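You operate a simulated robot arm through the tools that you are given. There is no shell and no other tool. Be economical: measure what you need, move in short steps, check, and stop when the job is done.

Carry out the task below with a simulated two-armed robot. There is one attempt and no reset: what you move stays moved.

JOB
Pick up the medium filter from the steel table top with one hand, pass it to the other hand and put it on the side shelf of the right test stand. Set down upright: medium filter.

Only the result counts: the job must be done as asked and must still hold three seconds after the hand-in. Knocking over, shifting, dropping, spilling or breaking anything else fails it.

ROBOT AND FRAMES
Two 7-joint arms with three-finger grippers on one trunk, on a base that drives. Base frame: it is fixed to the floor where the robot stands at the start and does not move with it; the origin is under the middle of the robot, x ahead of it, y to its left, z up; the surface under the hand at the start is at about z = 880. Lengths are in mm, angles in rad, forces in N, time in s.
The left shoulder is at the start at [83, 126, 1124], the right one opposite. With the tool pointing down near the work surface each hand reaches from about 360 to 860 mm from the robot's upright axis, wherever it stands, measured 20 degrees to its own side. Places, roughly: side shelf of the right test stand (15x42 cm) [420, 1760, 640]. Payload 2.94 kg a hand.
The TCP of each hand is the grasp point between the finger pads, 30 mm short of the fingertips. In the tool frame z runs along the fingers and y along their closing line. Largest opening 128 mm; the body of the gripper starts 93 mm behind the TCP.
Orientation is that of the tool frame in the base frame, as a unit quaternion [x, y, z, w]. With the fingers straight down and closing along the base's y, the tool's x points along the base's -x, its y along +y and its z along -z.

CONTROLS
- The arms move only by the tool drive_tool. It takes "left_series", "right_series" or both (then of equal length, played together; a hand with none holds still); each is a list of rows, each a list of 6 numbers: the shift along the tool's x, y, z in mm, then the turn, a rotation vector about the tool's x, y, z in rad. In form: [[dx, dy, dz, rx, ry, rz], ...]. A call has 1 to 8 rows; each row is the pose to reach, as a shift and turn from the pose commanded when the call began, along the tool's axes at that moment. "left_gripper" and "right_gripper" are, for a hand that has rows, the finger opening in mm, from 0 to 128, set as the call begins (left out, the last holds). Rows are played at 5 a second. More than 50 mm and 0.15 rad between two rows, or a gripper value outside its range, and nothing of the call is played. A pose out of reach is approached as far as the arm can. The call stops where the force on the tool passes 40 N (or 10 N more than at its start, if that is more) or the arm is blocked; 0.2 s more then pass. Each finger halts on what it meets, pressing with about 28 N; the grip force reading is that of the motor and also rises with nothing between the fingers. The clock runs only during rows and for 0.2 s after the last one: add rows that repeat a pose to give the fingers time. It gives the time, the measured TCP pose, the force on the tool (base axes), the opening and the grip force at its end, in the units of the frame above (readings bear some noise), with the torque about the TCP (base axes, N m) and any sound that the robot's microphone picked up.
- Cameras (640 x 400 px; columns grow to the right, rows downward): "scene" is now at [204.3, -40.5, 1296.5]; the picture's right is [-0.47, -0.88, 0.00], its down [-0.43, 0.23, -0.87] and it looks along [0.77, -0.41, -0.49] (base axes); focal length 229 px, centre (320, 200). "left" rides on the left gripper at [69, 15, -120] in its tool frame; the picture's right is [-0.21, 0.98, 0.00], its down [-0.82, -0.18, -0.54] and it looks along [-0.53, -0.12, 0.84] (tool axes); focal length 251 px, centre (320, 200). "right" rides on the right gripper at [69, -15, -120] in its tool frame; the picture's right is [0.21, 0.98, 0.00], its down [-0.82, 0.18, -0.54] and it looks along [-0.53, 0.12, 0.84] (tool axes); focal length 251 px, centre (320, 200). There is no depth. A picture from a camera that has moved, and an enlarged one, comes with that camera's place and axes in the base frame and with its lens.
- snapshot(camera): a new picture of that camera. No time passes.
- move_column(by): slides the trunk up (or, below 0, down) by that many mm; the arms and the scene camera ride with it, the base frame stays. It gives what a move gives, with no picture.
- steer(legs): drives the robot by 1 to 6 legs, each [ahead, left, turn to the left] in mm, mm and rad, along the robot's own axes; the way and the turn of a leg run together, so that a leg with both is an arc; at most 1500 mm and 3.142 rad a leg. The arms and the cameras ride along, it lands a little off, and it stops where it bumps. It gives what a move gives.
- turn_head(pan, tilt): turns the head with the scene camera to pan (to the left, within 1.396 rad either way) and tilt (down, from -0.506 to 1.204), counted from straight ahead of the robot. It gives what a move gives.
- inspect(camera, box): a new picture of the part [left, top, right, bottom] of that camera's present view, enlarged. No time passes.
- finish_job(): hands the job in; it is judged then, once.

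Go step by step. Nothing tells you exact positions but the pictures and the camera data: compare them with the known pose of the tool, close in by small moves and look again before you grip or let go. The budget is 120 turns and 92 pictures, counting those below and the enlarged ones. Unless the task says otherwise, let go and move clear before handing in, and close with one line.

The tools are called after "Emit:" by a JSON object that holds its "op" and its "data". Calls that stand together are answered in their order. drive_tool: Moves the arms, as the interface text tells. Its arguments: {"type":"object","properties":{"left_series":{"type":"array","items":{"type":"array","items":{"type":"number"}}},"left_gripper":{"type":"number"},"right_series":{"type":"array","items":{"type":"array","items":{"type":"number"}}},"right_gripper":{"type":"number"}},"required":[]} The other tools are called the same way: move_column (by) slides the trunk up or down; steer (legs) drives the base; turn_head (pan, tilt) turns the head that bears the scene camera; snapshot (camera) takes a picture; inspect (camera, box) takes an enlarged picture of a part of a camera's view; finish_job () hands the job in.

At the start:

```text
clock: 0.0
left_position: [520.6, 18.0, 1201.3]
left_tool_rot: [0.0, 1.0, -0.001, 0.0]
left_ft_force: [0.8, 0.0, 0.4]
left_ft_torque: [0.0, 0.01, 0.02]
left_grip_width: 128.2
left_grasp_force: 0.1
right_position: [407.8, -405.6, 1135.7]
right_tool_rot: [0.0, 1.0, 0.0, -0.001]
right_ft_force: [0.5, -1.7, 0.4]
right_ft_torque: [-0.01, 0.01, 0.0]
right_grip_width: 127.7
right_grasp_force: 0.2
trunk travel left (down, up): [-340.0, 207.0]
robot x, y, heading: [-1.7, 0.4, 0.002]
head pan, tilt: [-0.487, 0.508]
```

scene: 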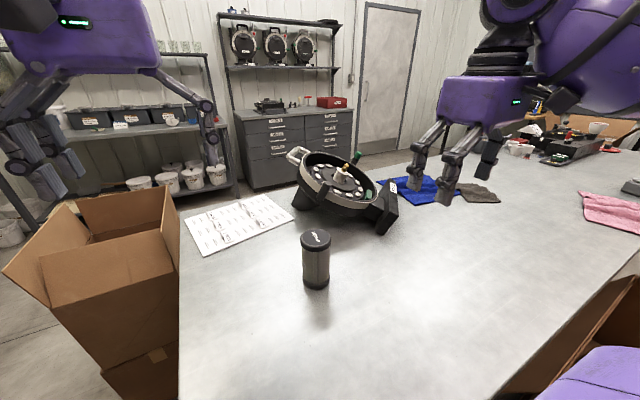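
right: 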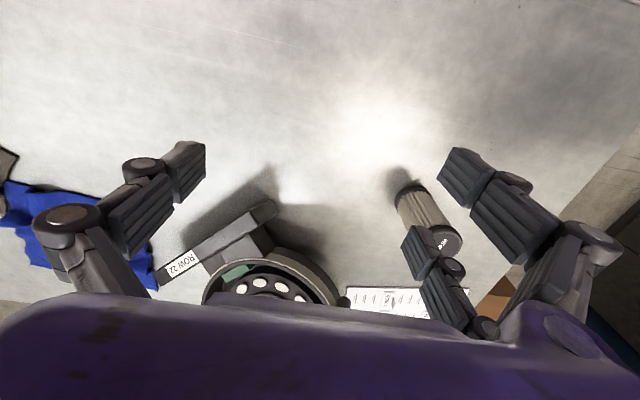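
left: 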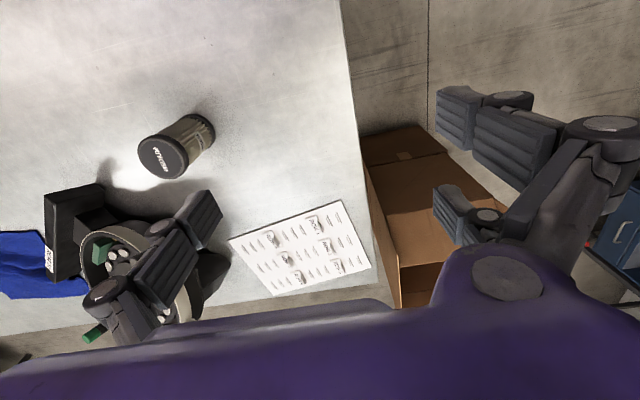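

I see a single dark cylinder on the steel table near [525, -200, 880], about 120 mm tall. I'll look around to the left for the target shelf and check for other filters.

Emit:
{"op": "turn_head", "data": {"pan": 1.2, "tilt": 0.4}}

Emit:
{"op": "snapshot", "data": {"camera": "scene"}}

Emit:
{"op": "turn_head", "data": {"pan": 0.3, "tilt": 0.5}}

Emit:
{"op": "snapshot", "data": {"camera": "scene"}}

```text
clock: 1.7
left_position: [518.9, 18.1, 1201.2]
left_tool_rot: [0.0, 1.0, 0.0, 0.0]
left_ft_force: [0.5, 0.8, -0.3]
left_ft_torque: [0.01, -0.04, 0.0]
left_grip_width: 127.8
left_grasp_force: 0.1
right_position: [407.4, -407.0, 1136.3]
right_tool_rot: [0.0, 1.0, 0.0, 0.0]
right_ft_force: [0.4, -0.3, -1.0]
right_ft_torque: [0.0, 0.0, -0.03]
right_grip_width: 128.0
right_grasp_force: 0.2
trunk travel left (down, up): [-340.0, 207.0]
robot x, y, heading: [1.3, 0.0, 0.001]
head pan, tilt: [1.201, 0.4]
```

```text
88 pictures are left
camera scene: at [157.6, 88.3, 1306.4], right [0.93, -0.36, 0.0], down [-0.14, -0.36, -0.92], along [0.33, 0.86, -0.39], focal length 229 px, centre (320, 200)
```

scene: 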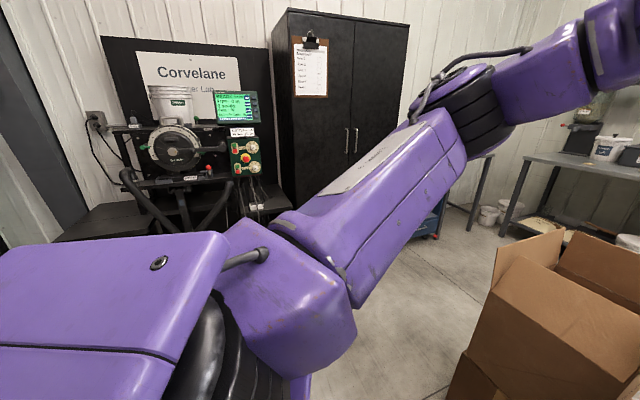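

```text
clock: 2.9
left_position: [518.5, 19.2, 1200.9]
left_tool_rot: [-0.001, 1.0, 0.0, 0.0]
left_ft_force: [0.4, -0.2, 0.2]
left_ft_torque: [-0.01, -0.03, -0.03]
left_grip_width: 127.9
left_grasp_force: 0.1
right_position: [406.9, -406.0, 1136.1]
right_tool_rot: [-0.001, 1.0, 0.0, 0.0]
right_ft_force: [0.5, 0.5, 0.1]
right_ft_torque: [0.0, -0.04, -0.01]
right_grip_width: 127.9
right_grasp_force: 0.0
trunk travel left (down, up): [-340.0, 207.0]
robot x, y, heading: [-2.4, -0.9, 0.003]
head pan, tilt: [0.3, 0.499]
```

```text
87 pictures are left
camera scene: at [211.0, 29.0, 1297.3], right [0.3, -0.96, 0.0], down [-0.46, -0.14, -0.88], along [0.84, 0.26, -0.48], focal length 229 px, centre (320, 200)
```

scene: 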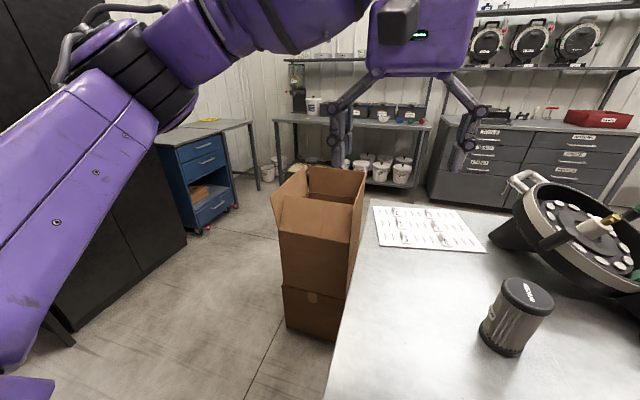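

The filter is near [532, -204], about 125 mm tall. I'll zoom on the stand's side shelf to decide which grip to use there.

Emit:
{"op": "turn_head", "data": {"pan": 1.35, "tilt": 0.4}}

Emit:
{"op": "inspect", "data": {"camera": "scene", "box": [180, 60, 440, 300]}}

```text
clock: 4.2
left_position: [518.9, 18.8, 1201.4]
left_tool_rot: [0.0, 1.0, 0.0, -0.001]
left_ft_force: [0.5, 0.7, 0.6]
left_ft_torque: [-0.03, 0.01, 0.01]
left_grip_width: 127.8
left_grasp_force: 0.0
right_position: [406.0, -406.5, 1136.2]
right_tool_rot: [0.001, 1.0, 0.0, -0.001]
right_ft_force: [0.2, 0.1, 0.1]
right_ft_torque: [-0.01, 0.02, 0.0]
right_grip_width: 128.0
right_grasp_force: 0.0
trunk travel left (down, up): [-340.0, 207.0]
robot x, y, heading: [-0.4, 1.7, 0.006]
head pan, tilt: [1.349, 0.4]
```

```text
1.67 times, centred on (310, 180) of scene
camera zoom: at [144.5, 92.3, 1306.4], right [0.98, -0.22, 0.0], down [-0.09, -0.38, -0.92], along [0.2, 0.9, -0.39], focal length 381 px, centre (337, 233)
```

zoom: 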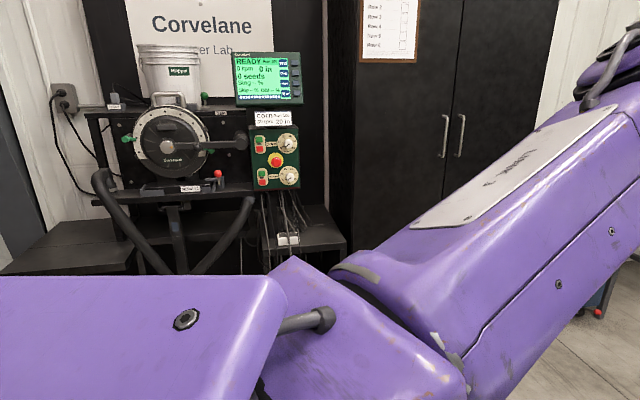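

The target shelf is open above, to the right of the control box. I'll move the right hand over the filter, staying high, and look.

Emit:
{"op": "drive_tool", "data": {"right_series": [[-20, 34, 0, 0, 0, 0], [-40, 68, 0, 0, 0, 0], [-60, 100, 0, 0, 0, 0], [-80, 134, 0, 0, 0, 0], [-100, 168, 0, 0, 0, 0], [-125, 202, 0, 0, 0, 0]], "right_gripper": 128}}

Emit:
{"op": "turn_head", "data": {"pan": -0.2, "tilt": 0.65}}

Emit:
{"op": "snapshot", "data": {"camera": "scene"}}

Emit:
{"op": "snapshot", "data": {"camera": "right"}}

```text
clock: 5.6
left_position: [520.5, 20.1, 1201.2]
left_tool_rot: [0.0, 1.0, 0.0, -0.001]
left_ft_force: [-0.5, -0.3, 0.1]
left_ft_torque: [-0.05, 0.03, 0.0]
left_grip_width: 128.1
left_grasp_force: 0.0
right_position: [533.5, -202.5, 1135.6]
right_tool_rot: [0.0, 1.0, -0.001, -0.001]
right_ft_force: [0.7, 0.1, -0.7]
right_ft_torque: [-0.08, 0.04, -0.02]
right_grip_width: 127.9
right_grasp_force: 0.0
trunk travel left (down, up): [-340.0, 207.0]
robot x, y, heading: [3.6, 0.0, 0.0]
head pan, tilt: [1.349, 0.4]
```

```text
clock: 7.3
left_position: [518.6, 18.5, 1201.9]
left_tool_rot: [0.0, 1.0, 0.001, 0.0]
left_ft_force: [-0.3, 0.1, 0.5]
left_ft_torque: [-0.04, 0.01, -0.03]
left_grip_width: 128.2
left_grasp_force: 0.1
right_position: [531.3, -204.2, 1136.2]
right_tool_rot: [0.0, 1.0, 0.0, -0.001]
right_ft_force: [-1.3, -0.2, 0.5]
right_ft_torque: [0.0, 0.0, 0.01]
right_grip_width: 128.0
right_grasp_force: 0.1
trunk travel left (down, up): [-340.0, 207.0]
robot x, y, heading: [1.5, 0.3, 0.001]
head pan, tilt: [-0.201, 0.649]
```

```text
85 pictures are left
camera scene: at [209.2, -15.3, 1283.9], right [-0.2, -0.98, 0.0], down [-0.59, 0.12, -0.8], along [0.78, -0.16, -0.6], focal length 229 px, centre (320, 200)
```

scene: 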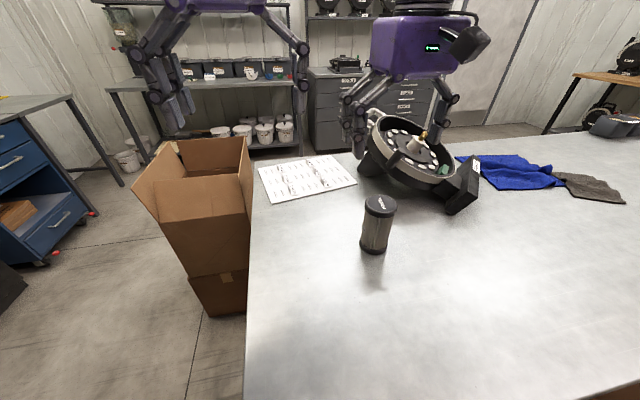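

```text
84 pictures are left
camera right: at [461.7, -220.0, 1255.7], right [-0.21, 0.98, 0.0], down [0.82, 0.18, 0.54], along [0.53, 0.12, -0.84], focal length 251 px, centre (320, 200)
```

right: 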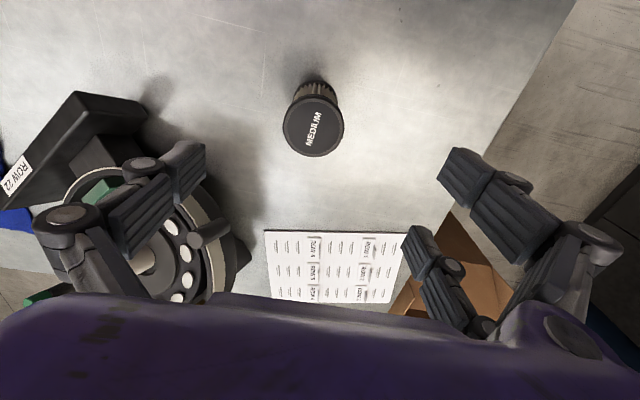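

The lid reads "MEDIUM", so this is the right item: centre about [535, -207], top near 1001, about 60 mm across. I'll look closer at the gripper shape before descending.

Emit:
{"op": "inspect", "data": {"camera": "scene", "box": [320, 0, 500, 280]}}

```text
1.43 times, centred on (410, 140) of scene
camera zoom: at [209.2, -15.3, 1283.9], right [-0.2, -0.98, 0.0], down [-0.59, 0.12, -0.8], along [0.78, -0.16, -0.6], focal length 327 px, centre (191, 286)
```

zoom: 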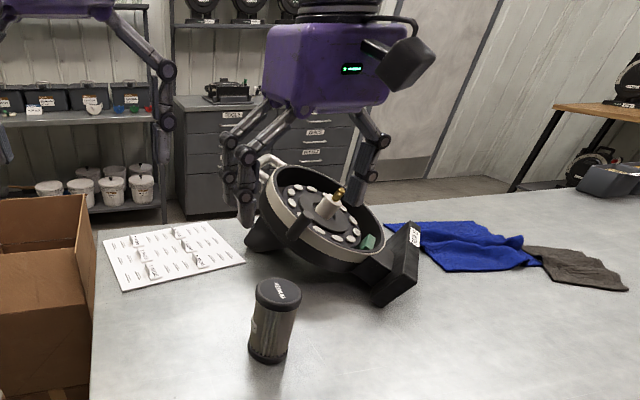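

The hand has clearance to the nearby device. I'll lower the right hand over the filter with a slightly reduced opening and check before gripping.

Emit:
{"op": "drive_tool", "data": {"right_series": [[-3, -3, 30, 0, 0, 0], [-3, -3, 65, 0, 0, 0], [-3, -3, 100, 0, 0, 0], [-3, -3, 130, 0, 0, 0], [-3, -3, 150, 0, 0, 0], [-3, -3, 162, 0, 0, 0]], "right_gripper": 110}}

Emit:
{"op": "snapshot", "data": {"camera": "scene"}}

Emit:
{"op": "snapshot", "data": {"camera": "right"}}

```text
clock: 8.7
left_position: [518.1, 19.2, 1201.0]
left_tool_rot: [0.0, 1.0, -0.001, 0.0]
left_ft_force: [0.1, 0.3, -0.2]
left_ft_torque: [-0.02, 0.02, 0.04]
left_grip_width: 128.3
left_grasp_force: 0.2
right_position: [534.5, -207.4, 974.1]
right_tool_rot: [0.0, 1.0, 0.0, 0.0]
right_ft_force: [0.5, -0.1, 0.5]
right_ft_torque: [0.0, -0.02, -0.01]
right_grip_width: 110.0
right_grasp_force: 0.0
trunk travel left (down, up): [-340.0, 207.0]
robot x, y, heading: [2.6, -1.2, -0.001]
head pan, tilt: [-0.201, 0.649]
```

```text
82 pictures are left
camera scene: at [209.4, -15.4, 1283.9], right [-0.2, -0.98, 0.0], down [-0.59, 0.12, -0.8], along [0.78, -0.16, -0.6], focal length 229 px, centre (320, 200)
```

scene: 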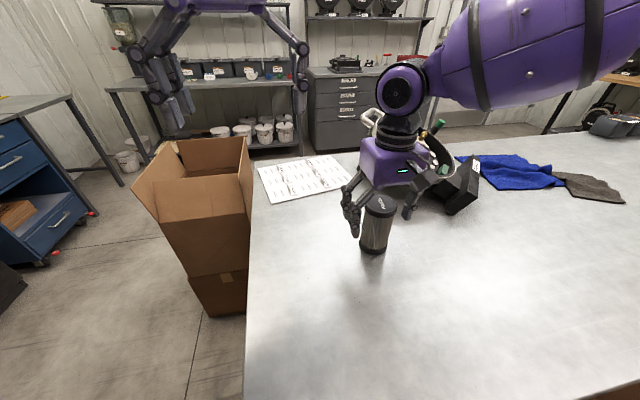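

```text
81 pictures are left
camera right: at [465.2, -223.6, 1093.6], right [-0.21, 0.98, 0.0], down [0.82, 0.18, 0.54], along [0.53, 0.12, -0.84], focal length 251 px, centre (320, 200)
```

right: 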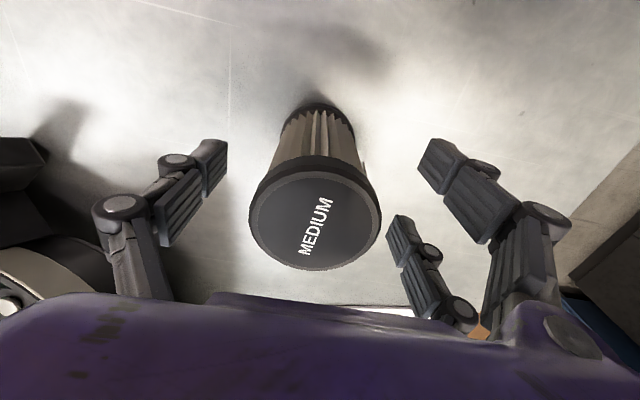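

The filter sits between the fingers, with an offset of only a few mm. I'll nudge the hand and close it.

Emit:
{"op": "drive_tool", "data": {"right_series": [[3, -3, 0, 0, 0, 0], [3, -3, 0, 0, 0, 0], [3, -3, 0, 0, 0, 0], [3, -3, 0, 0, 0, 0], [3, -3, 0, 0, 0, 0]], "right_gripper": 30}}

Emit:
{"op": "snapshot", "data": {"camera": "right"}}

```text
clock: 9.9
left_position: [519.1, 18.1, 1201.5]
left_tool_rot: [0.001, 1.0, -0.001, 0.0]
left_ft_force: [-0.4, -0.8, -0.2]
left_ft_torque: [0.03, -0.03, -0.02]
left_grip_width: 128.3
left_grasp_force: 0.1
right_position: [531.7, -211.0, 976.0]
right_tool_rot: [0.001, 1.0, 0.0, 0.0]
right_ft_force: [0.3, -0.1, 0.1]
right_ft_torque: [-0.06, 0.01, 0.03]
right_grip_width: 58.6
right_grasp_force: 28.6
trunk travel left (down, up): [-340.0, 207.0]
robot x, y, heading: [1.8, 1.4, -0.001]
head pan, tilt: [-0.201, 0.649]
```

```text
80 pictures are left
camera right: at [462.0, -226.4, 1094.3], right [-0.21, 0.98, 0.0], down [0.82, 0.18, 0.54], along [0.53, 0.12, -0.84], focal length 251 px, centre (320, 200)
```

right: 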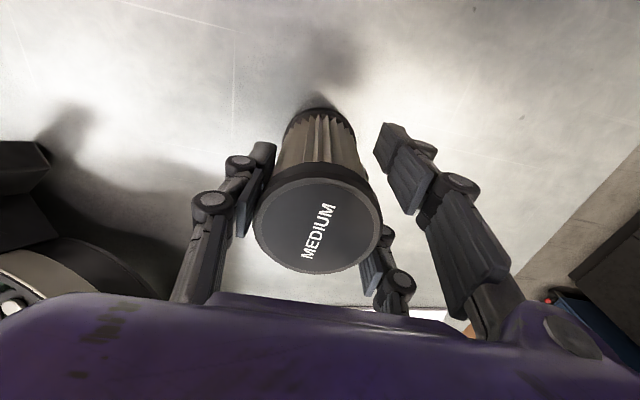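

Gripped at 58.6 mm with 28 N. I'll lift straight up and verify.

Emit:
{"op": "drive_tool", "data": {"right_series": [[0, 0, -20, 0, 0, 0], [0, 0, -50, 0, 0, 0], [0, 0, -90, 0, 0, 0], [0, 0, -130, 0, 0, 0], [0, 0, -160, 0, 0, 0]]}}

Emit:
{"op": "snapshot", "data": {"camera": "scene"}}

```text
clock: 11.1
left_position: [519.1, 18.7, 1200.5]
left_tool_rot: [0.0, 1.0, 0.0, 0.0]
left_ft_force: [0.1, 1.1, -1.5]
left_ft_torque: [-0.07, -0.01, -0.02]
left_grip_width: 128.1
left_grasp_force: 0.1
right_position: [531.0, -211.0, 1134.9]
right_tool_rot: [-0.001, 1.0, 0.0, 0.0]
right_ft_force: [-0.1, 0.6, -2.0]
right_ft_torque: [-0.04, 0.0, -0.02]
right_grip_width: 58.9
right_grasp_force: 28.1
trunk travel left (down, up): [-340.0, 207.0]
robot x, y, heading: [0.4, -3.4, 0.001]
head pan, tilt: [-0.201, 0.649]
```

```text
79 pictures are left
camera scene: at [208.9, -15.1, 1284.0], right [-0.2, -0.98, 0.0], down [-0.59, 0.12, -0.8], along [0.78, -0.16, -0.6], focal length 229 px, centre (320, 200)
```

scene: 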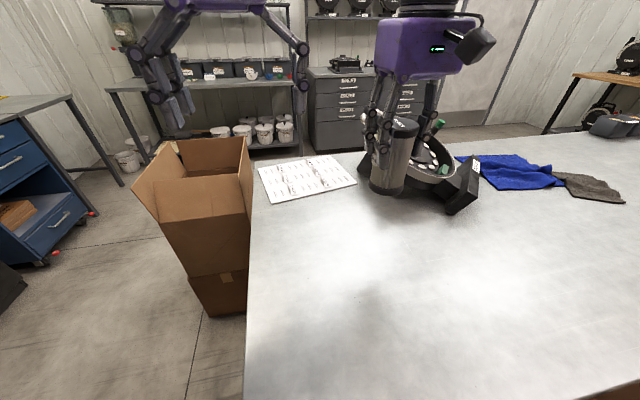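

The filter is lifted and steady (about 2 N). Next I'll pitch the left hand to point forward and about 30° below horizontal while moving it left, clear of the right hand.

Emit:
{"op": "drive_tool", "data": {"left_series": [[0, 18, 0, 0, -0.145, 0], [0, 36, 0, 0, -0.29, 0], [0, 54, 0, 0, -0.435, 0], [0, 72, 0, 0, -0.58, 0], [0, 90, 0, 0, -0.725, 0], [0, 108, 0, 0, -0.87, 0], [0, 126, 0, 0, -1.015, 0], [0, 126, 0, 0, -1.015, 0]], "left_gripper": 110}}

Emit:
{"op": "turn_head", "data": {"pan": 0.1, "tilt": 0.45}}

Emit:
{"op": "snapshot", "data": {"camera": "scene"}}

```text
clock: 12.9
left_position: [519.8, 144.6, 1201.3]
left_tool_rot: [0.001, 0.874, 0.0, 0.487]
left_ft_force: [-0.3, 0.3, 0.4]
left_ft_torque: [0.01, 0.01, 0.05]
left_grip_width: 109.6
left_grasp_force: 0.0
right_position: [532.2, -213.4, 1134.6]
right_tool_rot: [0.0, 1.0, 0.0, -0.001]
right_ft_force: [-0.4, 0.5, -2.4]
right_ft_torque: [-0.02, 0.03, 0.02]
right_grip_width: 59.0
right_grasp_force: 28.3
trunk travel left (down, up): [-340.0, 207.0]
robot x, y, heading: [0.7, 2.3, 0.002]
head pan, tilt: [-0.201, 0.649]
```

```text
clock: 13.7
left_position: [519.0, 144.4, 1199.8]
left_tool_rot: [0.0, 0.874, -0.001, 0.487]
left_ft_force: [-1.0, 0.3, 0.2]
left_ft_torque: [-0.03, 0.0, -0.02]
left_grip_width: 110.2
left_grasp_force: 0.1
right_position: [531.0, -212.2, 1135.1]
right_tool_rot: [0.0, 1.0, 0.0, -0.001]
right_ft_force: [1.3, 0.8, -1.4]
right_ft_torque: [0.0, 0.01, -0.02]
right_grip_width: 59.2
right_grasp_force: 27.7
trunk travel left (down, up): [-340.0, 207.0]
robot x, y, heading: [-1.3, 2.2, 0.003]
head pan, tilt: [0.099, 0.45]
```

```text
78 pictures are left
camera scene: at [215.6, 11.1, 1301.7], right [0.1, -1.0, 0.0], down [-0.43, -0.04, -0.9], along [0.9, 0.09, -0.44], focal length 229 px, centre (320, 200)
```

scene: 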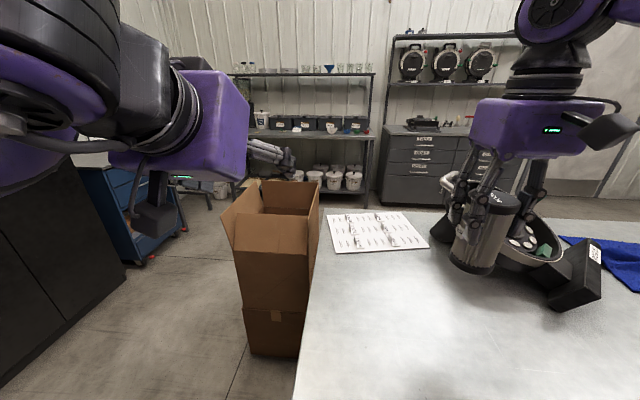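

Left is pitched well. Now I'll yaw the left hand by -0.9 so it points forward-right, and bring the right hand with the filter to the handover point near [600, -120].

Emit:
{"op": "drive_tool", "data": {"left_series": [[0, 0, 0, 0.1091, 0, 0.0679], [0, 0, 0, 0.2182, 0, 0.1358], [0, 0, 0, 0.3273, 0, 0.2037], [0, 0, 0, 0.4364, 0, 0.2716], [0, 0, 0, 0.5455, 0, 0.3395], [0, 0, 0, 0.6546, 0, 0.4074], [0, 0, 0, 0.764, 0, 0.475], [0, 0, 0, 0.764, 0, 0.475]], "right_series": [[-10, 13, 0, 0, 0, 0], [-20, 26, 0, 0, 0, 0], [-30, 39, 0, 0, 0, 0], [-40, 52, 0, 0, 0, 0], [-50, 65, 0, 0, 0, 0], [-60, 78, 0, 0, 0, 0], [-69, 92, 0, 0, 0, 0], [-69, 92, 0, 0, 0, 0]]}}

Emit:
{"op": "snapshot", "data": {"camera": "scene"}}

Emit:
{"op": "snapshot", "data": {"camera": "left"}}

```text
clock: 15.5
left_position: [518.7, 145.2, 1201.5]
left_tool_rot: [0.38, 0.787, -0.211, 0.438]
left_ft_force: [0.3, -0.4, -0.2]
left_ft_torque: [-0.01, -0.02, 0.03]
left_grip_width: 109.5
left_grasp_force: 0.1
right_position: [576.1, -152.3, 1134.1]
right_tool_rot: [0.001, 1.0, 0.0, 0.001]
right_ft_force: [0.3, -0.6, -1.1]
right_ft_torque: [0.01, 0.03, -0.01]
right_grip_width: 58.7
right_grasp_force: 28.3
right hand out of reach, approached as far as the arm can: row 5, 6, 7, 8
trunk travel left (down, up): [-340.0, 207.0]
robot x, y, heading: [0.0, -2.4, -0.002]
head pan, tilt: [0.099, 0.45]
```

```text
77 pictures are left
camera scene: at [215.1, 11.0, 1301.9], right [0.1, -1.0, 0.0], down [-0.43, -0.04, -0.9], along [0.9, 0.09, -0.43], focal length 229 px, centre (320, 200)
```

scene: 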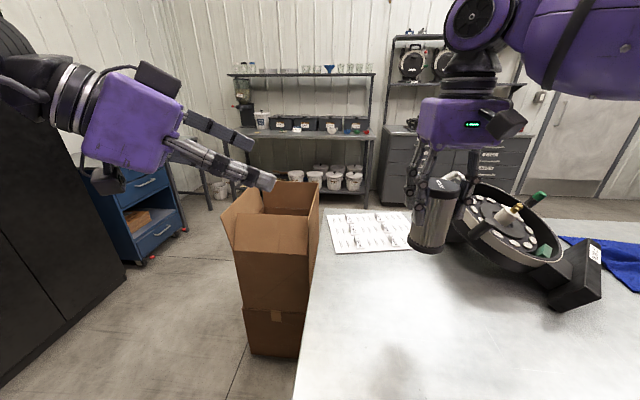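

```text
76 pictures are left
camera left: at [444.6, 262.7, 1204.6], right [0.84, 0.52, 0.18], down [-0.16, -0.09, 0.98], along [0.53, -0.85, 0.01], focal length 251 px, centre (320, 200)
```

left: 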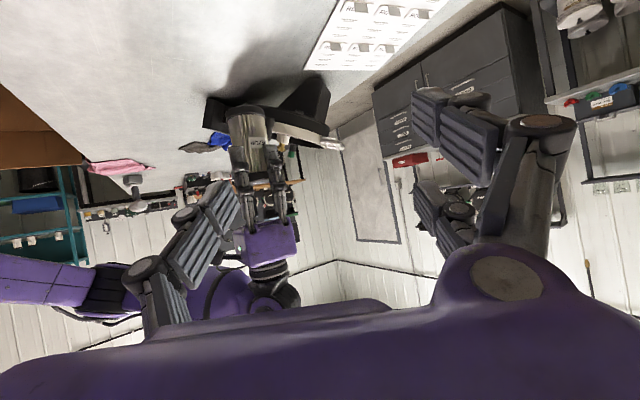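

The right hand stopped at its reach limit at [576, -152], which is fine. I'll bring the left hand to a pre-grasp point 150 mm back along its pointing axis.

Emit:
{"op": "drive_tool", "data": {"left_series": [[-6, -28, 29, 0, 0, 0], [-12, -56, 58, 0, 0, 0], [-18, -84, 87, 0, 0, 0], [-25, -112, 117, 0, 0, 0], [-31, -140, 146, 0, 0, 0], [-31, -140, 146, 0, 0, 0]]}}

Emit:
{"op": "snapshot", "data": {"camera": "scene"}}

Emit:
{"op": "snapshot", "data": {"camera": "left"}}

```text
clock: 16.9
left_position: [496.5, -50.9, 1150.4]
left_tool_rot: [0.38, 0.787, -0.211, 0.438]
left_ft_force: [0.0, 0.8, 0.1]
left_ft_torque: [-0.01, -0.02, -0.01]
left_grip_width: 109.9
left_grasp_force: 0.2
right_position: [576.5, -151.4, 1133.8]
right_tool_rot: [0.0, 1.0, 0.0, 0.0]
right_ft_force: [0.2, -0.5, -1.4]
right_ft_torque: [-0.03, -0.03, 0.0]
right_grip_width: 58.9
right_grasp_force: 28.1
trunk travel left (down, up): [-340.0, 207.0]
robot x, y, heading: [2.7, 0.5, -0.002]
head pan, tilt: [0.099, 0.45]
```

```text
75 pictures are left
camera scene: at [215.2, 12.1, 1301.8], right [0.1, -0.99, 0.0], down [-0.43, -0.04, -0.9], along [0.9, 0.09, -0.44], focal length 229 px, centre (320, 200)
```

scene: 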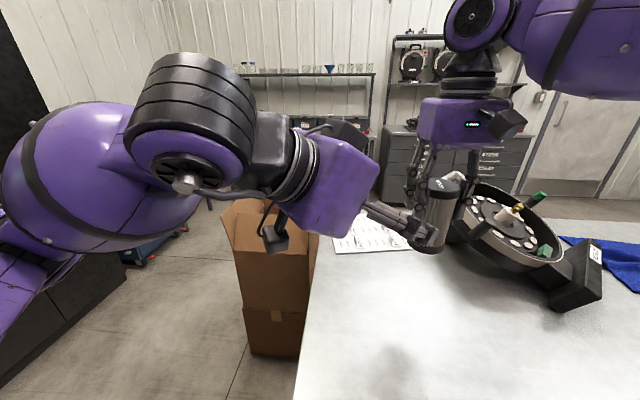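

```text
74 pictures are left
camera left: at [422.6, 67.4, 1154.1], right [0.83, 0.52, 0.18], down [-0.16, -0.09, 0.98], along [0.53, -0.85, 0.01], focal length 251 px, centre (320, 200)
```

left: 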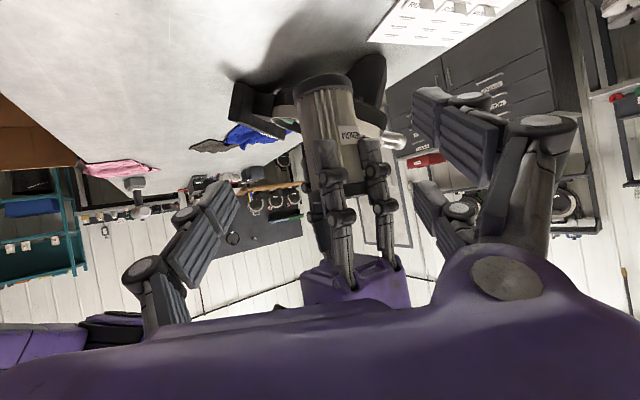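

The geometry matches: filter bottom is about 1037 and the right fingertips are well above the left grip line. I'll zoom to measure the filter axis against the left hand's centreline.

Emit:
{"op": "inspect", "data": {"camera": "left", "box": [240, 50, 440, 175]}}

Emit:
{"op": "inspect", "data": {"camera": "scene", "box": [340, 120, 520, 270]}}

Emit:
{"op": "snapshot", "data": {"camera": "right"}}

```text
3.20 times, centred on (340, 112) of left
camera zoom: at [422.6, 67.4, 1154.1], right [0.83, 0.52, 0.18], down [-0.16, -0.09, 0.98], along [0.53, -0.85, 0.01], focal length 805 px, centre (256, 480)
```

zoom: 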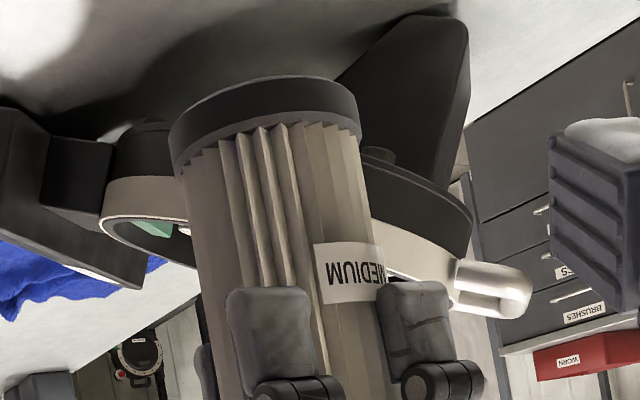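

```text
2.67 times, centred on (430, 195) of scene
camera zoom: at [215.2, 12.1, 1301.8], right [0.1, -0.99, 0.0], down [-0.43, -0.04, -0.9], along [0.9, 0.09, -0.44], focal length 610 px, centre (27, 213)
```

zoom: 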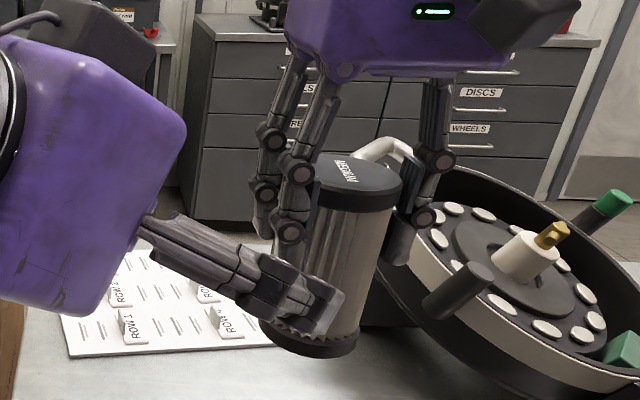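

```text
71 pictures are left
camera right: at [506.9, -166.9, 1253.8], right [-0.21, 0.98, 0.0], down [0.82, 0.18, 0.54], along [0.53, 0.12, -0.84], focal length 251 px, centre (320, 200)
```

right: 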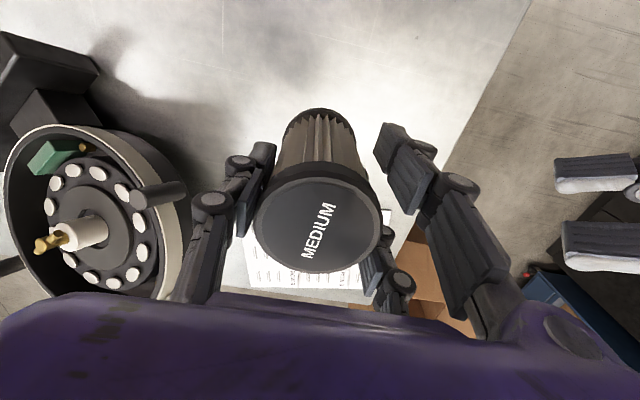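

The filter's base leans slightly forward, so the axis at grip height is near [580, -149]. I'll advance the left hand most of the way with a 6 mm lateral correction, then check.

Emit:
{"op": "drive_tool", "data": {"left_series": [[0, 6, 30, 0, 0, 0], [0, 6, 60, 0, 0, 0], [0, 6, 85, 0, 0, 0], [0, 6, 105, 0, 0, 0], [0, 6, 105, 0, 0, 0]]}}

Emit:
{"op": "snapshot", "data": {"camera": "left"}}

Emit:
{"op": "inspect", "data": {"camera": "scene", "box": [340, 120, 520, 270]}}

```text
clock: 18.1
left_position: [555.8, -118.0, 1094.9]
left_tool_rot: [0.38, 0.787, -0.211, 0.438]
left_ft_force: [1.0, -0.1, 0.2]
left_ft_torque: [0.0, 0.01, 0.04]
left_grip_width: 110.1
left_grasp_force: 0.1
right_position: [577.1, -152.7, 1134.6]
right_tool_rot: [-0.001, 1.0, 0.0, 0.001]
right_ft_force: [-0.6, 0.1, -1.0]
right_ft_torque: [0.01, 0.02, -0.01]
right_grip_width: 58.9
right_grasp_force: 28.3
trunk travel left (down, up): [-340.0, 207.0]
robot x, y, heading: [-1.5, 2.2, -0.0]
head pan, tilt: [0.099, 0.45]
```

```text
70 pictures are left
camera left: at [482.8, -0.2, 1098.4], right [0.83, 0.52, 0.18], down [-0.16, -0.09, 0.98], along [0.53, -0.85, 0.01], focal length 251 px, centre (320, 200)
```

left: 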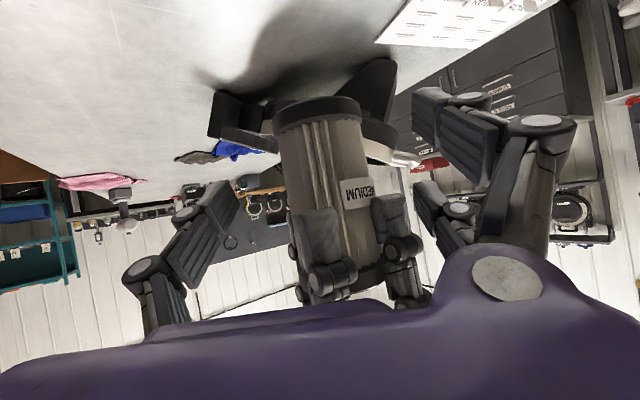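

```text
2.67 times, centred on (430, 195) of scene
camera zoom: at [215.4, 11.4, 1301.8], right [0.1, -0.99, 0.0], down [-0.43, -0.04, -0.9], along [0.9, 0.09, -0.44], focal length 610 px, centre (27, 213)
```

zoom: 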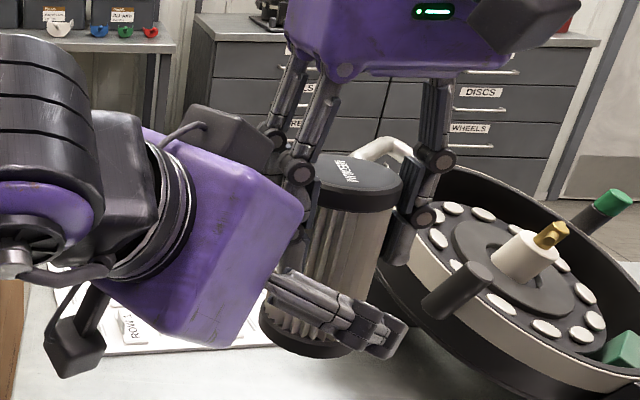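

The left fingers straddle the lower half of the filter with clearance. I'll advance the last 46 mm with a 2.5 mm correction.

Emit:
{"op": "drive_tool", "data": {"left_series": [[0, 2, 15, 0, 0, 0], [0, 2.5, 30, 0, 0, 0], [0, 2.5, 45, 0, 0, 0], [0, 2.5, 45, 0, 0, 0]]}}

Emit:
{"op": "snapshot", "data": {"camera": "left"}}

Emit:
{"op": "inspect", "data": {"camera": "scene", "box": [340, 120, 520, 270]}}

```text
clock: 19.1
left_position: [583.1, -146.6, 1071.2]
left_tool_rot: [0.38, 0.787, -0.211, 0.438]
left_ft_force: [-1.0, 0.1, -0.2]
left_ft_torque: [-0.02, -0.01, -0.01]
left_grip_width: 109.8
left_grasp_force: 0.1
right_position: [576.2, -151.9, 1133.1]
right_tool_rot: [0.0, 1.0, 0.0, 0.001]
right_ft_force: [0.8, 1.0, -1.3]
right_ft_torque: [-0.02, 0.04, 0.01]
right_grip_width: 58.7
right_grasp_force: 27.9
trunk travel left (down, up): [-340.0, 207.0]
robot x, y, heading: [0.6, -3.2, 0.002]
head pan, tilt: [0.099, 0.45]
```

```text
68 pictures are left
camera left: at [508.8, -28.5, 1074.4], right [0.84, 0.52, 0.18], down [-0.16, -0.09, 0.98], along [0.53, -0.85, 0.0], focal length 251 px, centre (320, 200)
```

left: 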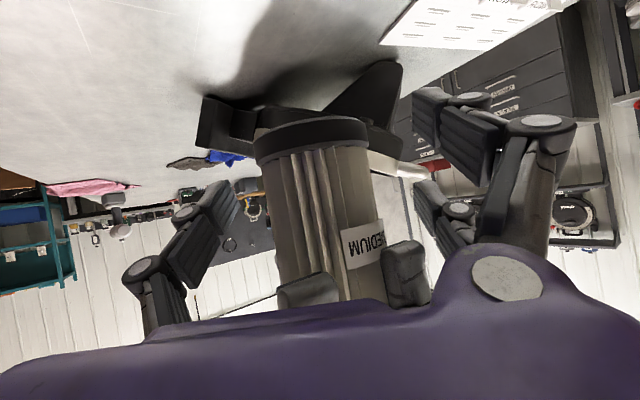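

```text
2.67 times, centred on (430, 195) of scene
camera zoom: at [215.4, 11.3, 1301.8], right [0.1, -1.0, 0.0], down [-0.43, -0.04, -0.9], along [0.9, 0.09, -0.44], focal length 610 px, centre (27, 213)
```

zoom: 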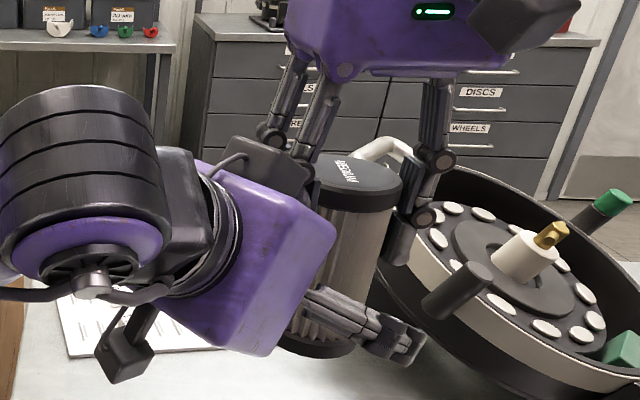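

The filter axis is centred between the left fingers. Closing the left gripper.

Emit:
{"op": "drive_tool", "data": {"left_series": [[0, 0, 0, 0, 0, 0], [0, 0, 0, 0, 0, 0], [0, 0, 0, 0, 0, 0], [0, 0, 0, 0, 0, 0], [0, 0, 0, 0, 0, 0]], "left_gripper": 30}}

Emit:
{"op": "snapshot", "data": {"camera": "left"}}

```text
clock: 20.3
left_position: [585.6, -146.1, 1070.5]
left_tool_rot: [0.378, 0.788, -0.209, 0.438]
left_ft_force: [17.6, 30.5, 3.4]
left_ft_torque: [-2.37, 1.29, 0.28]
left_grip_width: 75.7
left_grasp_force: 27.9
right_position: [576.3, -154.1, 1133.7]
right_tool_rot: [0.002, 1.0, -0.002, -0.003]
right_ft_force: [-19.5, -31.5, -4.9]
right_ft_torque: [0.5, -0.08, -0.43]
right_grip_width: 58.6
right_grasp_force: 28.5
trunk travel left (down, up): [-340.0, 207.0]
robot x, y, heading: [-1.9, 1.3, 0.001]
head pan, tilt: [0.099, 0.45]
```

```text
66 pictures are left
camera left: at [510.3, -27.4, 1074.7], right [0.83, 0.52, 0.18], down [-0.16, -0.09, 0.98], along [0.53, -0.85, 0.0], focal length 251 px, centre (320, 200)
```

left: 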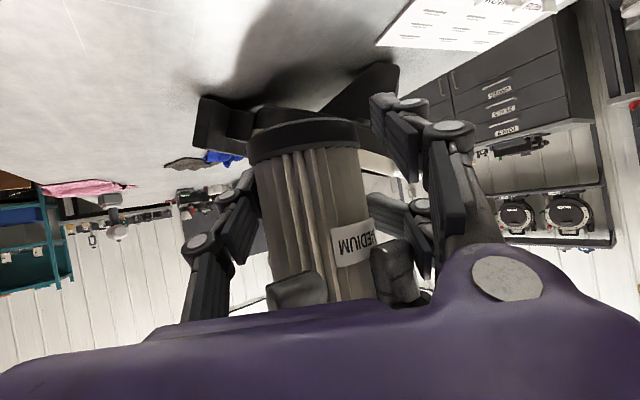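

The left gripper stalled at 75.7 mm. The force line shows its +y finger pair hitting the right hand's finger pair near z = 1147, not the filter. I'll open the left hand and back out along its axis.

Emit:
{"op": "drive_tool", "data": {"left_series": [[0, 0, 0, 0, 0, 0], [0, 0, 0, 0, 0, 0], [0, 0, -30, 0, 0, 0], [0, 0, -60, 0, 0, 0], [0, 0, -100, 0, 0, 0], [0, 0, -140, 0, 0, 0], [0, 0, -180, 0, 0, 0]], "left_gripper": 110}}

Emit:
{"op": "inspect", "data": {"camera": "scene", "box": [340, 60, 580, 270]}}

```text
clock: 21.9
left_position: [486.2, -26.2, 1164.4]
left_tool_rot: [0.382, 0.787, -0.212, 0.436]
left_ft_force: [0.1, 0.0, 0.6]
left_ft_torque: [-0.02, 0.01, 0.04]
left_grip_width: 110.1
left_grasp_force: 0.0
right_position: [575.3, -151.7, 1132.8]
right_tool_rot: [0.0, 1.0, 0.0, 0.002]
right_ft_force: [-0.4, -0.2, -1.0]
right_ft_torque: [0.0, -0.04, -0.01]
right_grip_width: 58.7
right_grasp_force: 28.2
trunk travel left (down, up): [-340.0, 207.0]
robot x, y, heading: [0.3, -0.0, -0.001]
head pan, tilt: [0.099, 0.45]
```

```text
1.90 times, centred on (460, 165) of scene
camera zoom: at [214.7, 11.9, 1301.9], right [0.1, -1.0, 0.0], down [-0.43, -0.04, -0.9], along [0.9, 0.09, -0.43], focal length 436 px, centre (53, 267)
```

zoom: 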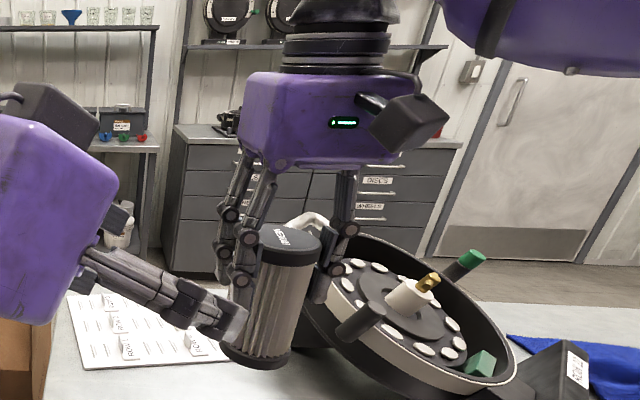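

The filter is still held securely. The fix is to yaw the right hand so its finger pair points away from the left's approach. I'll test its yaw range while moving it back over the original spot.

Emit:
{"op": "drive_tool", "data": {"right_series": [[6, -8, 0, 0, 0, 0.145], [12, -16, 0, 0, 0, 0.29], [18, -24, 0, 0, 0, 0.435], [24, -32, 0, 0, 0, 0.58], [30, -40, 0, 0, 0, 0.725], [36, -48, 0, 0, 0, 0.87], [42, -56, 0, 0, 0, 1.015], [45, -60, 0, 0, 0, 1.16]]}}

```text
clock: 23.7
left_position: [486.9, -27.5, 1165.6]
left_tool_rot: [0.38, 0.787, -0.211, 0.438]
left_ft_force: [-1.0, -0.3, 0.0]
left_ft_torque: [0.01, 0.0, 0.02]
left_grip_width: 110.1
left_grasp_force: 0.1
right_position: [531.4, -211.9, 1133.4]
right_tool_rot: [0.549, 0.836, 0.001, 0.0]
right_ft_force: [0.0, 0.8, -1.5]
right_ft_torque: [0.01, 0.01, 0.0]
right_grip_width: 59.0
right_grasp_force: 28.0
trunk travel left (down, up): [-340.0, 207.0]
robot x, y, heading: [-1.2, -1.1, -0.001]
head pan, tilt: [0.099, 0.45]
```

Yaw of 1.16 is fine. Continuing.

Emit:
{"op": "drive_tool", "data": {"right_series": [[0, 0, 0, 0, 0, 0.145], [0, 0, 0, 0, 0, 0.29], [0, 0, 0, 0, 0, 0.435], [0, 0, 0, 0, 0, 0.58], [0, 0, 0, 0, 0, 0.725], [0, 0, 0, 0, 0, 0.87], [0, 0, 0, 0, 0, 1.015], [0, 0, 0, 0, 0, 1.16]]}}

Emit:
{"op": "snapshot", "data": {"camera": "scene"}}

```text
clock: 25.5
left_position: [487.4, -27.2, 1165.6]
left_tool_rot: [0.381, 0.787, -0.211, 0.436]
left_ft_force: [-0.2, 0.3, 0.5]
left_ft_torque: [0.0, 0.01, -0.05]
left_grip_width: 110.0
left_grasp_force: 0.0
right_position: [531.5, -212.4, 1134.8]
right_tool_rot: [0.917, 0.398, -0.001, -0.001]
right_ft_force: [-1.0, 0.9, -1.7]
right_ft_torque: [0.04, -0.02, -0.01]
right_grip_width: 58.7
right_grasp_force: 28.2
trunk travel left (down, up): [-340.0, 207.0]
robot x, y, heading: [0.0, 0.7, 0.0]
head pan, tilt: [0.099, 0.45]
```

```text
64 pictures are left
camera scene: at [215.6, 11.1, 1301.7], right [0.1, -1.0, 0.0], down [-0.43, -0.04, -0.9], along [0.9, 0.09, -0.44], focal length 229 px, centre (320, 200)
```

scene: 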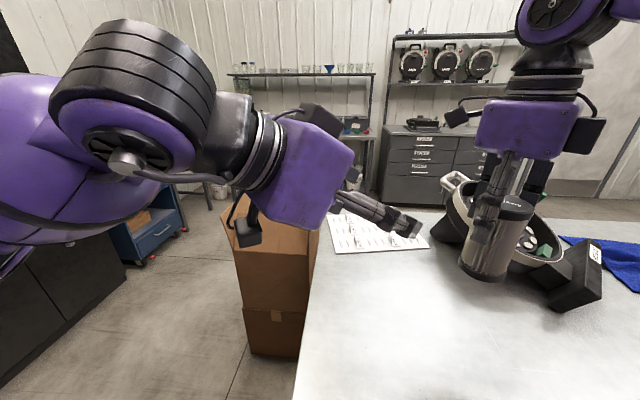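

It keeps turning freely. I'll add 0.58 more for a total of about -166°.

Emit:
{"op": "drive_tool", "data": {"right_series": [[0, 0, 0, 0, 0, 0.145], [0, 0, 0, 0, 0, 0.29], [0, 0, 0, 0, 0, 0.435], [0, 0, 0, 0, 0, 0.58], [0, 0, 30, 0, 0, 0.58], [0, 0, 70, 0, 0, 0.58], [0, 0, 110, 0, 0, 0.58], [0, 0, 140, 0, 0, 0.58]]}}

Emit:
{"op": "snapshot", "data": {"camera": "scene"}}

Emit:
{"op": "snapshot", "data": {"camera": "right"}}

```text
clock: 27.3
left_position: [488.0, -27.8, 1164.7]
left_tool_rot: [0.38, 0.787, -0.211, 0.437]
left_ft_force: [0.5, -0.3, -0.1]
left_ft_torque: [-0.01, -0.02, 0.0]
left_grip_width: 110.0
left_grasp_force: 0.1
right_position: [545.8, -344.5, 1002.3]
right_tool_rot: [0.989, 0.143, 0.002, -0.031]
right_ft_force: [-0.1, -0.9, -1.5]
right_ft_torque: [0.02, -0.04, 0.02]
right_grip_width: 58.3
right_grasp_force: 28.2
right hand out of reach, approached as far as the arm can: row 1, 2, 3, 4, 5, 6, 7, 8
trunk travel left (down, up): [-340.0, 207.0]
robot x, y, heading: [-3.6, 0.0, 0.001]
head pan, tilt: [0.099, 0.45]
```

```text
63 pictures are left
camera scene: at [216.0, 10.9, 1301.7], right [0.1, -1.0, 0.0], down [-0.43, -0.04, -0.9], along [0.9, 0.09, -0.44], focal length 229 px, centre (320, 200)
```

scene: 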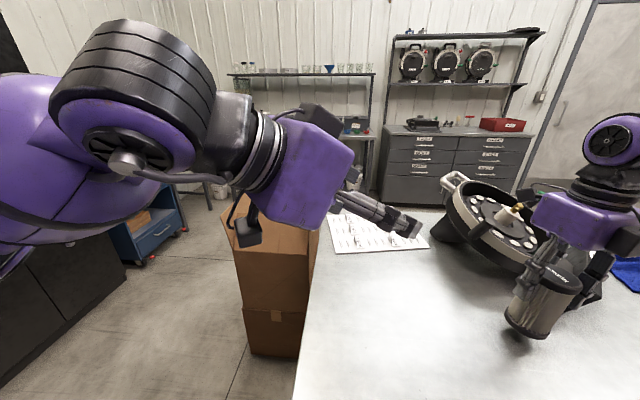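

```text
62 pictures are left
camera right: at [608.4, -317.4, 1122.8], right [0.48, -0.87, -0.06], down [-0.73, -0.44, 0.52], along [-0.48, -0.21, -0.85], focal length 251 px, centre (320, 200)
```

right: 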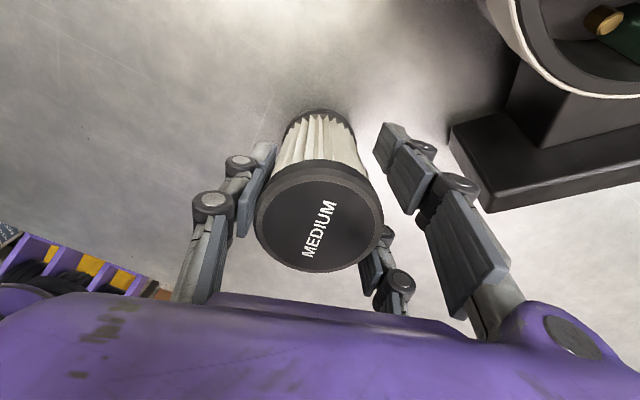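

That exceeded the yaw limit and the hand drifted to y = -344 near the device. I'll raise it straight up first, without rotating.

Emit:
{"op": "drive_tool", "data": {"right_series": [[0.5, -2, -33, 0, 0, 0], [1, -4, -66, 0, 0, 0], [1.3, -6, -100, 0, 0, 0], [1.3, -6, -100, 0, 0, 0]]}}

Emit:
{"op": "snapshot", "data": {"camera": "scene"}}

```text
clock: 28.3
left_position: [487.3, -27.7, 1165.2]
left_tool_rot: [0.38, 0.788, -0.211, 0.437]
left_ft_force: [0.0, -0.3, 0.1]
left_ft_torque: [0.01, -0.01, 0.02]
left_grip_width: 109.9
left_grasp_force: 0.0
right_position: [545.3, -343.8, 1101.4]
right_tool_rot: [0.989, 0.144, 0.001, -0.031]
right_ft_force: [0.1, -0.6, -1.7]
right_ft_torque: [0.06, -0.04, 0.02]
right_grip_width: 58.5
right_grasp_force: 27.6
trunk travel left (down, up): [-340.0, 207.0]
robot x, y, heading: [-1.1, 2.5, -0.002]
head pan, tilt: [0.099, 0.45]
```

```text
61 pictures are left
camera scene: at [216.0, 10.9, 1301.7], right [0.1, -1.0, 0.0], down [-0.43, -0.04, -0.9], along [0.9, 0.09, -0.44], focal length 229 px, centre (320, 200)
```

scene: 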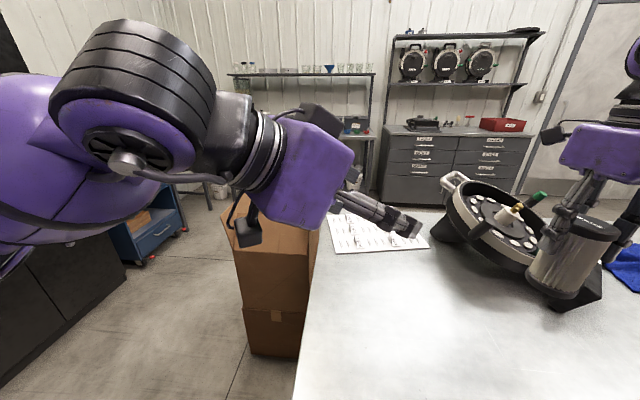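

The current yaw is about -163° with a small tilt, so large yaws are reachable further right. I'll move to about [525, -285], set yaw near -155° and level the hand.

Emit:
{"op": "drive_tool", "data": {"right_series": [[-1, -21, 1, -0.02, -0.004, -0.05], [-2, -42, 2.5, -0.04, -0.008, -0.1], [-2.5, -62, 4, -0.061, -0.013, -0.15], [-2.5, -62, 4, -0.061, -0.013, -0.15]]}}

```text
clock: 29.3
left_position: [487.1, -28.4, 1165.4]
left_tool_rot: [0.381, 0.787, -0.212, 0.437]
left_ft_force: [0.4, -0.8, -0.1]
left_ft_torque: [-0.03, 0.0, 0.01]
left_grip_width: 110.0
left_grasp_force: 0.1
right_position: [529.3, -307.6, 1103.6]
right_tool_rot: [0.975, 0.222, 0.001, -0.004]
right_ft_force: [0.3, 0.2, -1.5]
right_ft_torque: [-0.01, -0.01, 0.0]
right_grip_width: 58.6
right_grasp_force: 28.2
right hand out of reach, approached as far as the arm can: row 1, 2, 3, 4
trunk travel left (down, up): [-340.0, 207.0]
robot x, y, heading: [2.4, 0.4, -0.0]
head pan, tilt: [0.099, 0.45]
```

Now I'll ease the yaw slightly off the limit (to about -150°) and lower the filter towards the table for a higher re-grip.

Emit:
{"op": "drive_tool", "data": {"right_series": [[0, -9, 0, 0.008, 0, -0.08], [0, -9, 40, 0.008, 0, -0.08], [0, -9, 80, 0.008, 0, -0.08], [0, -9, 105, 0.008, 0, -0.08], [0, -9, 118, 0.008, 0, -0.08], [0, -9, 118, 0.008, 0, -0.08]]}}

Emit:
{"op": "snapshot", "data": {"camera": "right"}}

Emit:
{"op": "inspect", "data": {"camera": "scene", "box": [420, 130, 640, 380]}}

```text
clock: 30.7
left_position: [486.3, -27.9, 1166.6]
left_tool_rot: [0.381, 0.787, -0.211, 0.437]
left_ft_force: [0.3, 0.1, 0.2]
left_ft_torque: [0.02, -0.01, 0.0]
left_grip_width: 109.8
left_grasp_force: 0.1
right_position: [525.8, -301.0, 985.6]
right_tool_rot: [0.967, 0.255, 0.001, -0.003]
right_ft_force: [-0.1, 0.5, -1.7]
right_ft_torque: [0.01, -0.04, -0.04]
right_grip_width: 58.6
right_grasp_force: 27.7
trunk travel left (down, up): [-340.0, 207.0]
robot x, y, heading: [-0.8, -1.2, 0.001]
head pan, tilt: [0.099, 0.45]
```

```text
60 pictures are left
camera right: at [576.6, -254.7, 1105.2], right [0.67, -0.74, -0.01], down [-0.62, -0.57, 0.54], along [-0.4, -0.36, -0.84], focal length 251 px, centre (320, 200)
```

right: 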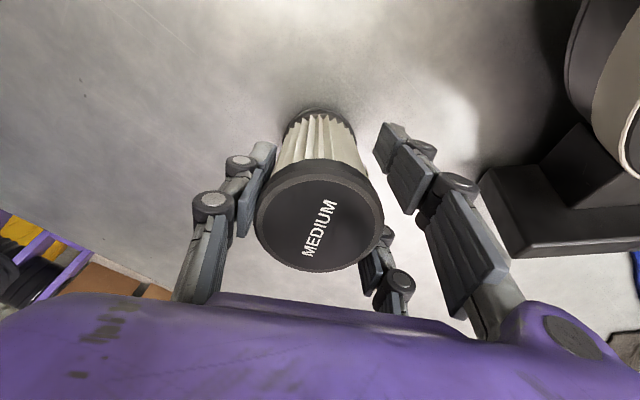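

```text
1.60 times, centred on (530, 255) of scene
camera zoom: at [215.5, 11.1, 1301.8], right [0.1, -1.0, 0.0], down [-0.43, -0.04, -0.9], along [0.9, 0.09, -0.44], focal length 366 px, centre (-16, 112)
```

zoom: 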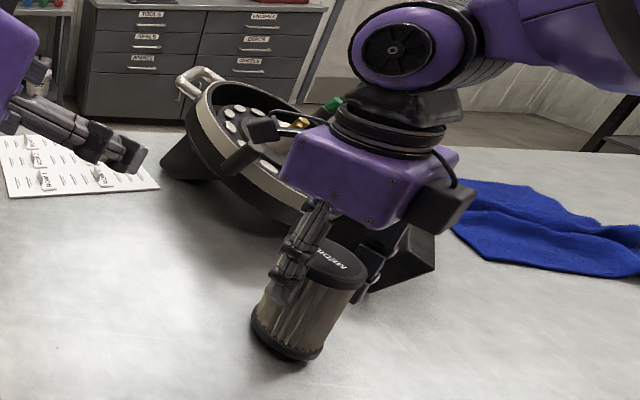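

There is clearance around the hand. Lowering to touch the table.

Emit:
{"op": "drive_tool", "data": {"right_series": [[0, 0, 5, 0, 0, 0], [0, 0, 8, 0, 0, 0], [0, 0, 9.5, 0, 0, 0]]}}

```text
clock: 31.5
left_position: [487.4, -27.3, 1165.8]
left_tool_rot: [0.381, 0.787, -0.211, 0.437]
left_ft_force: [0.3, 0.9, 0.1]
left_ft_torque: [0.03, -0.03, 0.01]
left_grip_width: 109.8
left_grasp_force: 0.0
right_position: [526.0, -301.2, 976.9]
right_tool_rot: [0.966, 0.257, 0.001, -0.005]
right_ft_force: [-0.6, 0.9, -1.9]
right_ft_torque: [0.0, -0.01, -0.01]
right_grip_width: 58.4
right_grasp_force: 28.5
trunk travel left (down, up): [-340.0, 207.0]
robot x, y, heading: [1.1, 0.5, -0.002]
head pan, tilt: [0.099, 0.45]
```

Emit:
{"op": "drive_tool", "data": {"right_series": [[0, 0, 1.5, 0, 0, 0], [0, 0, 3, 0, 0, 0], [0, 0, 3, 0, 0, 0]]}}

```text
clock: 32.3
left_position: [485.6, -27.5, 1165.6]
left_tool_rot: [0.38, 0.787, -0.21, 0.438]
left_ft_force: [-0.2, -0.5, -0.6]
left_ft_torque: [0.0, 0.0, -0.05]
left_grip_width: 109.9
left_grasp_force: 0.0
right_position: [524.6, -302.1, 975.8]
right_tool_rot: [0.966, 0.257, 0.003, -0.003]
right_ft_force: [-2.0, -3.1, 22.3]
right_ft_torque: [-0.17, -0.14, -0.03]
right_grip_width: 58.4
right_grasp_force: 27.4
trunk travel left (down, up): [-340.0, 207.0]
robot x, y, heading: [1.2, 2.1, 0.0]
head pan, tilt: [0.099, 0.45]
```

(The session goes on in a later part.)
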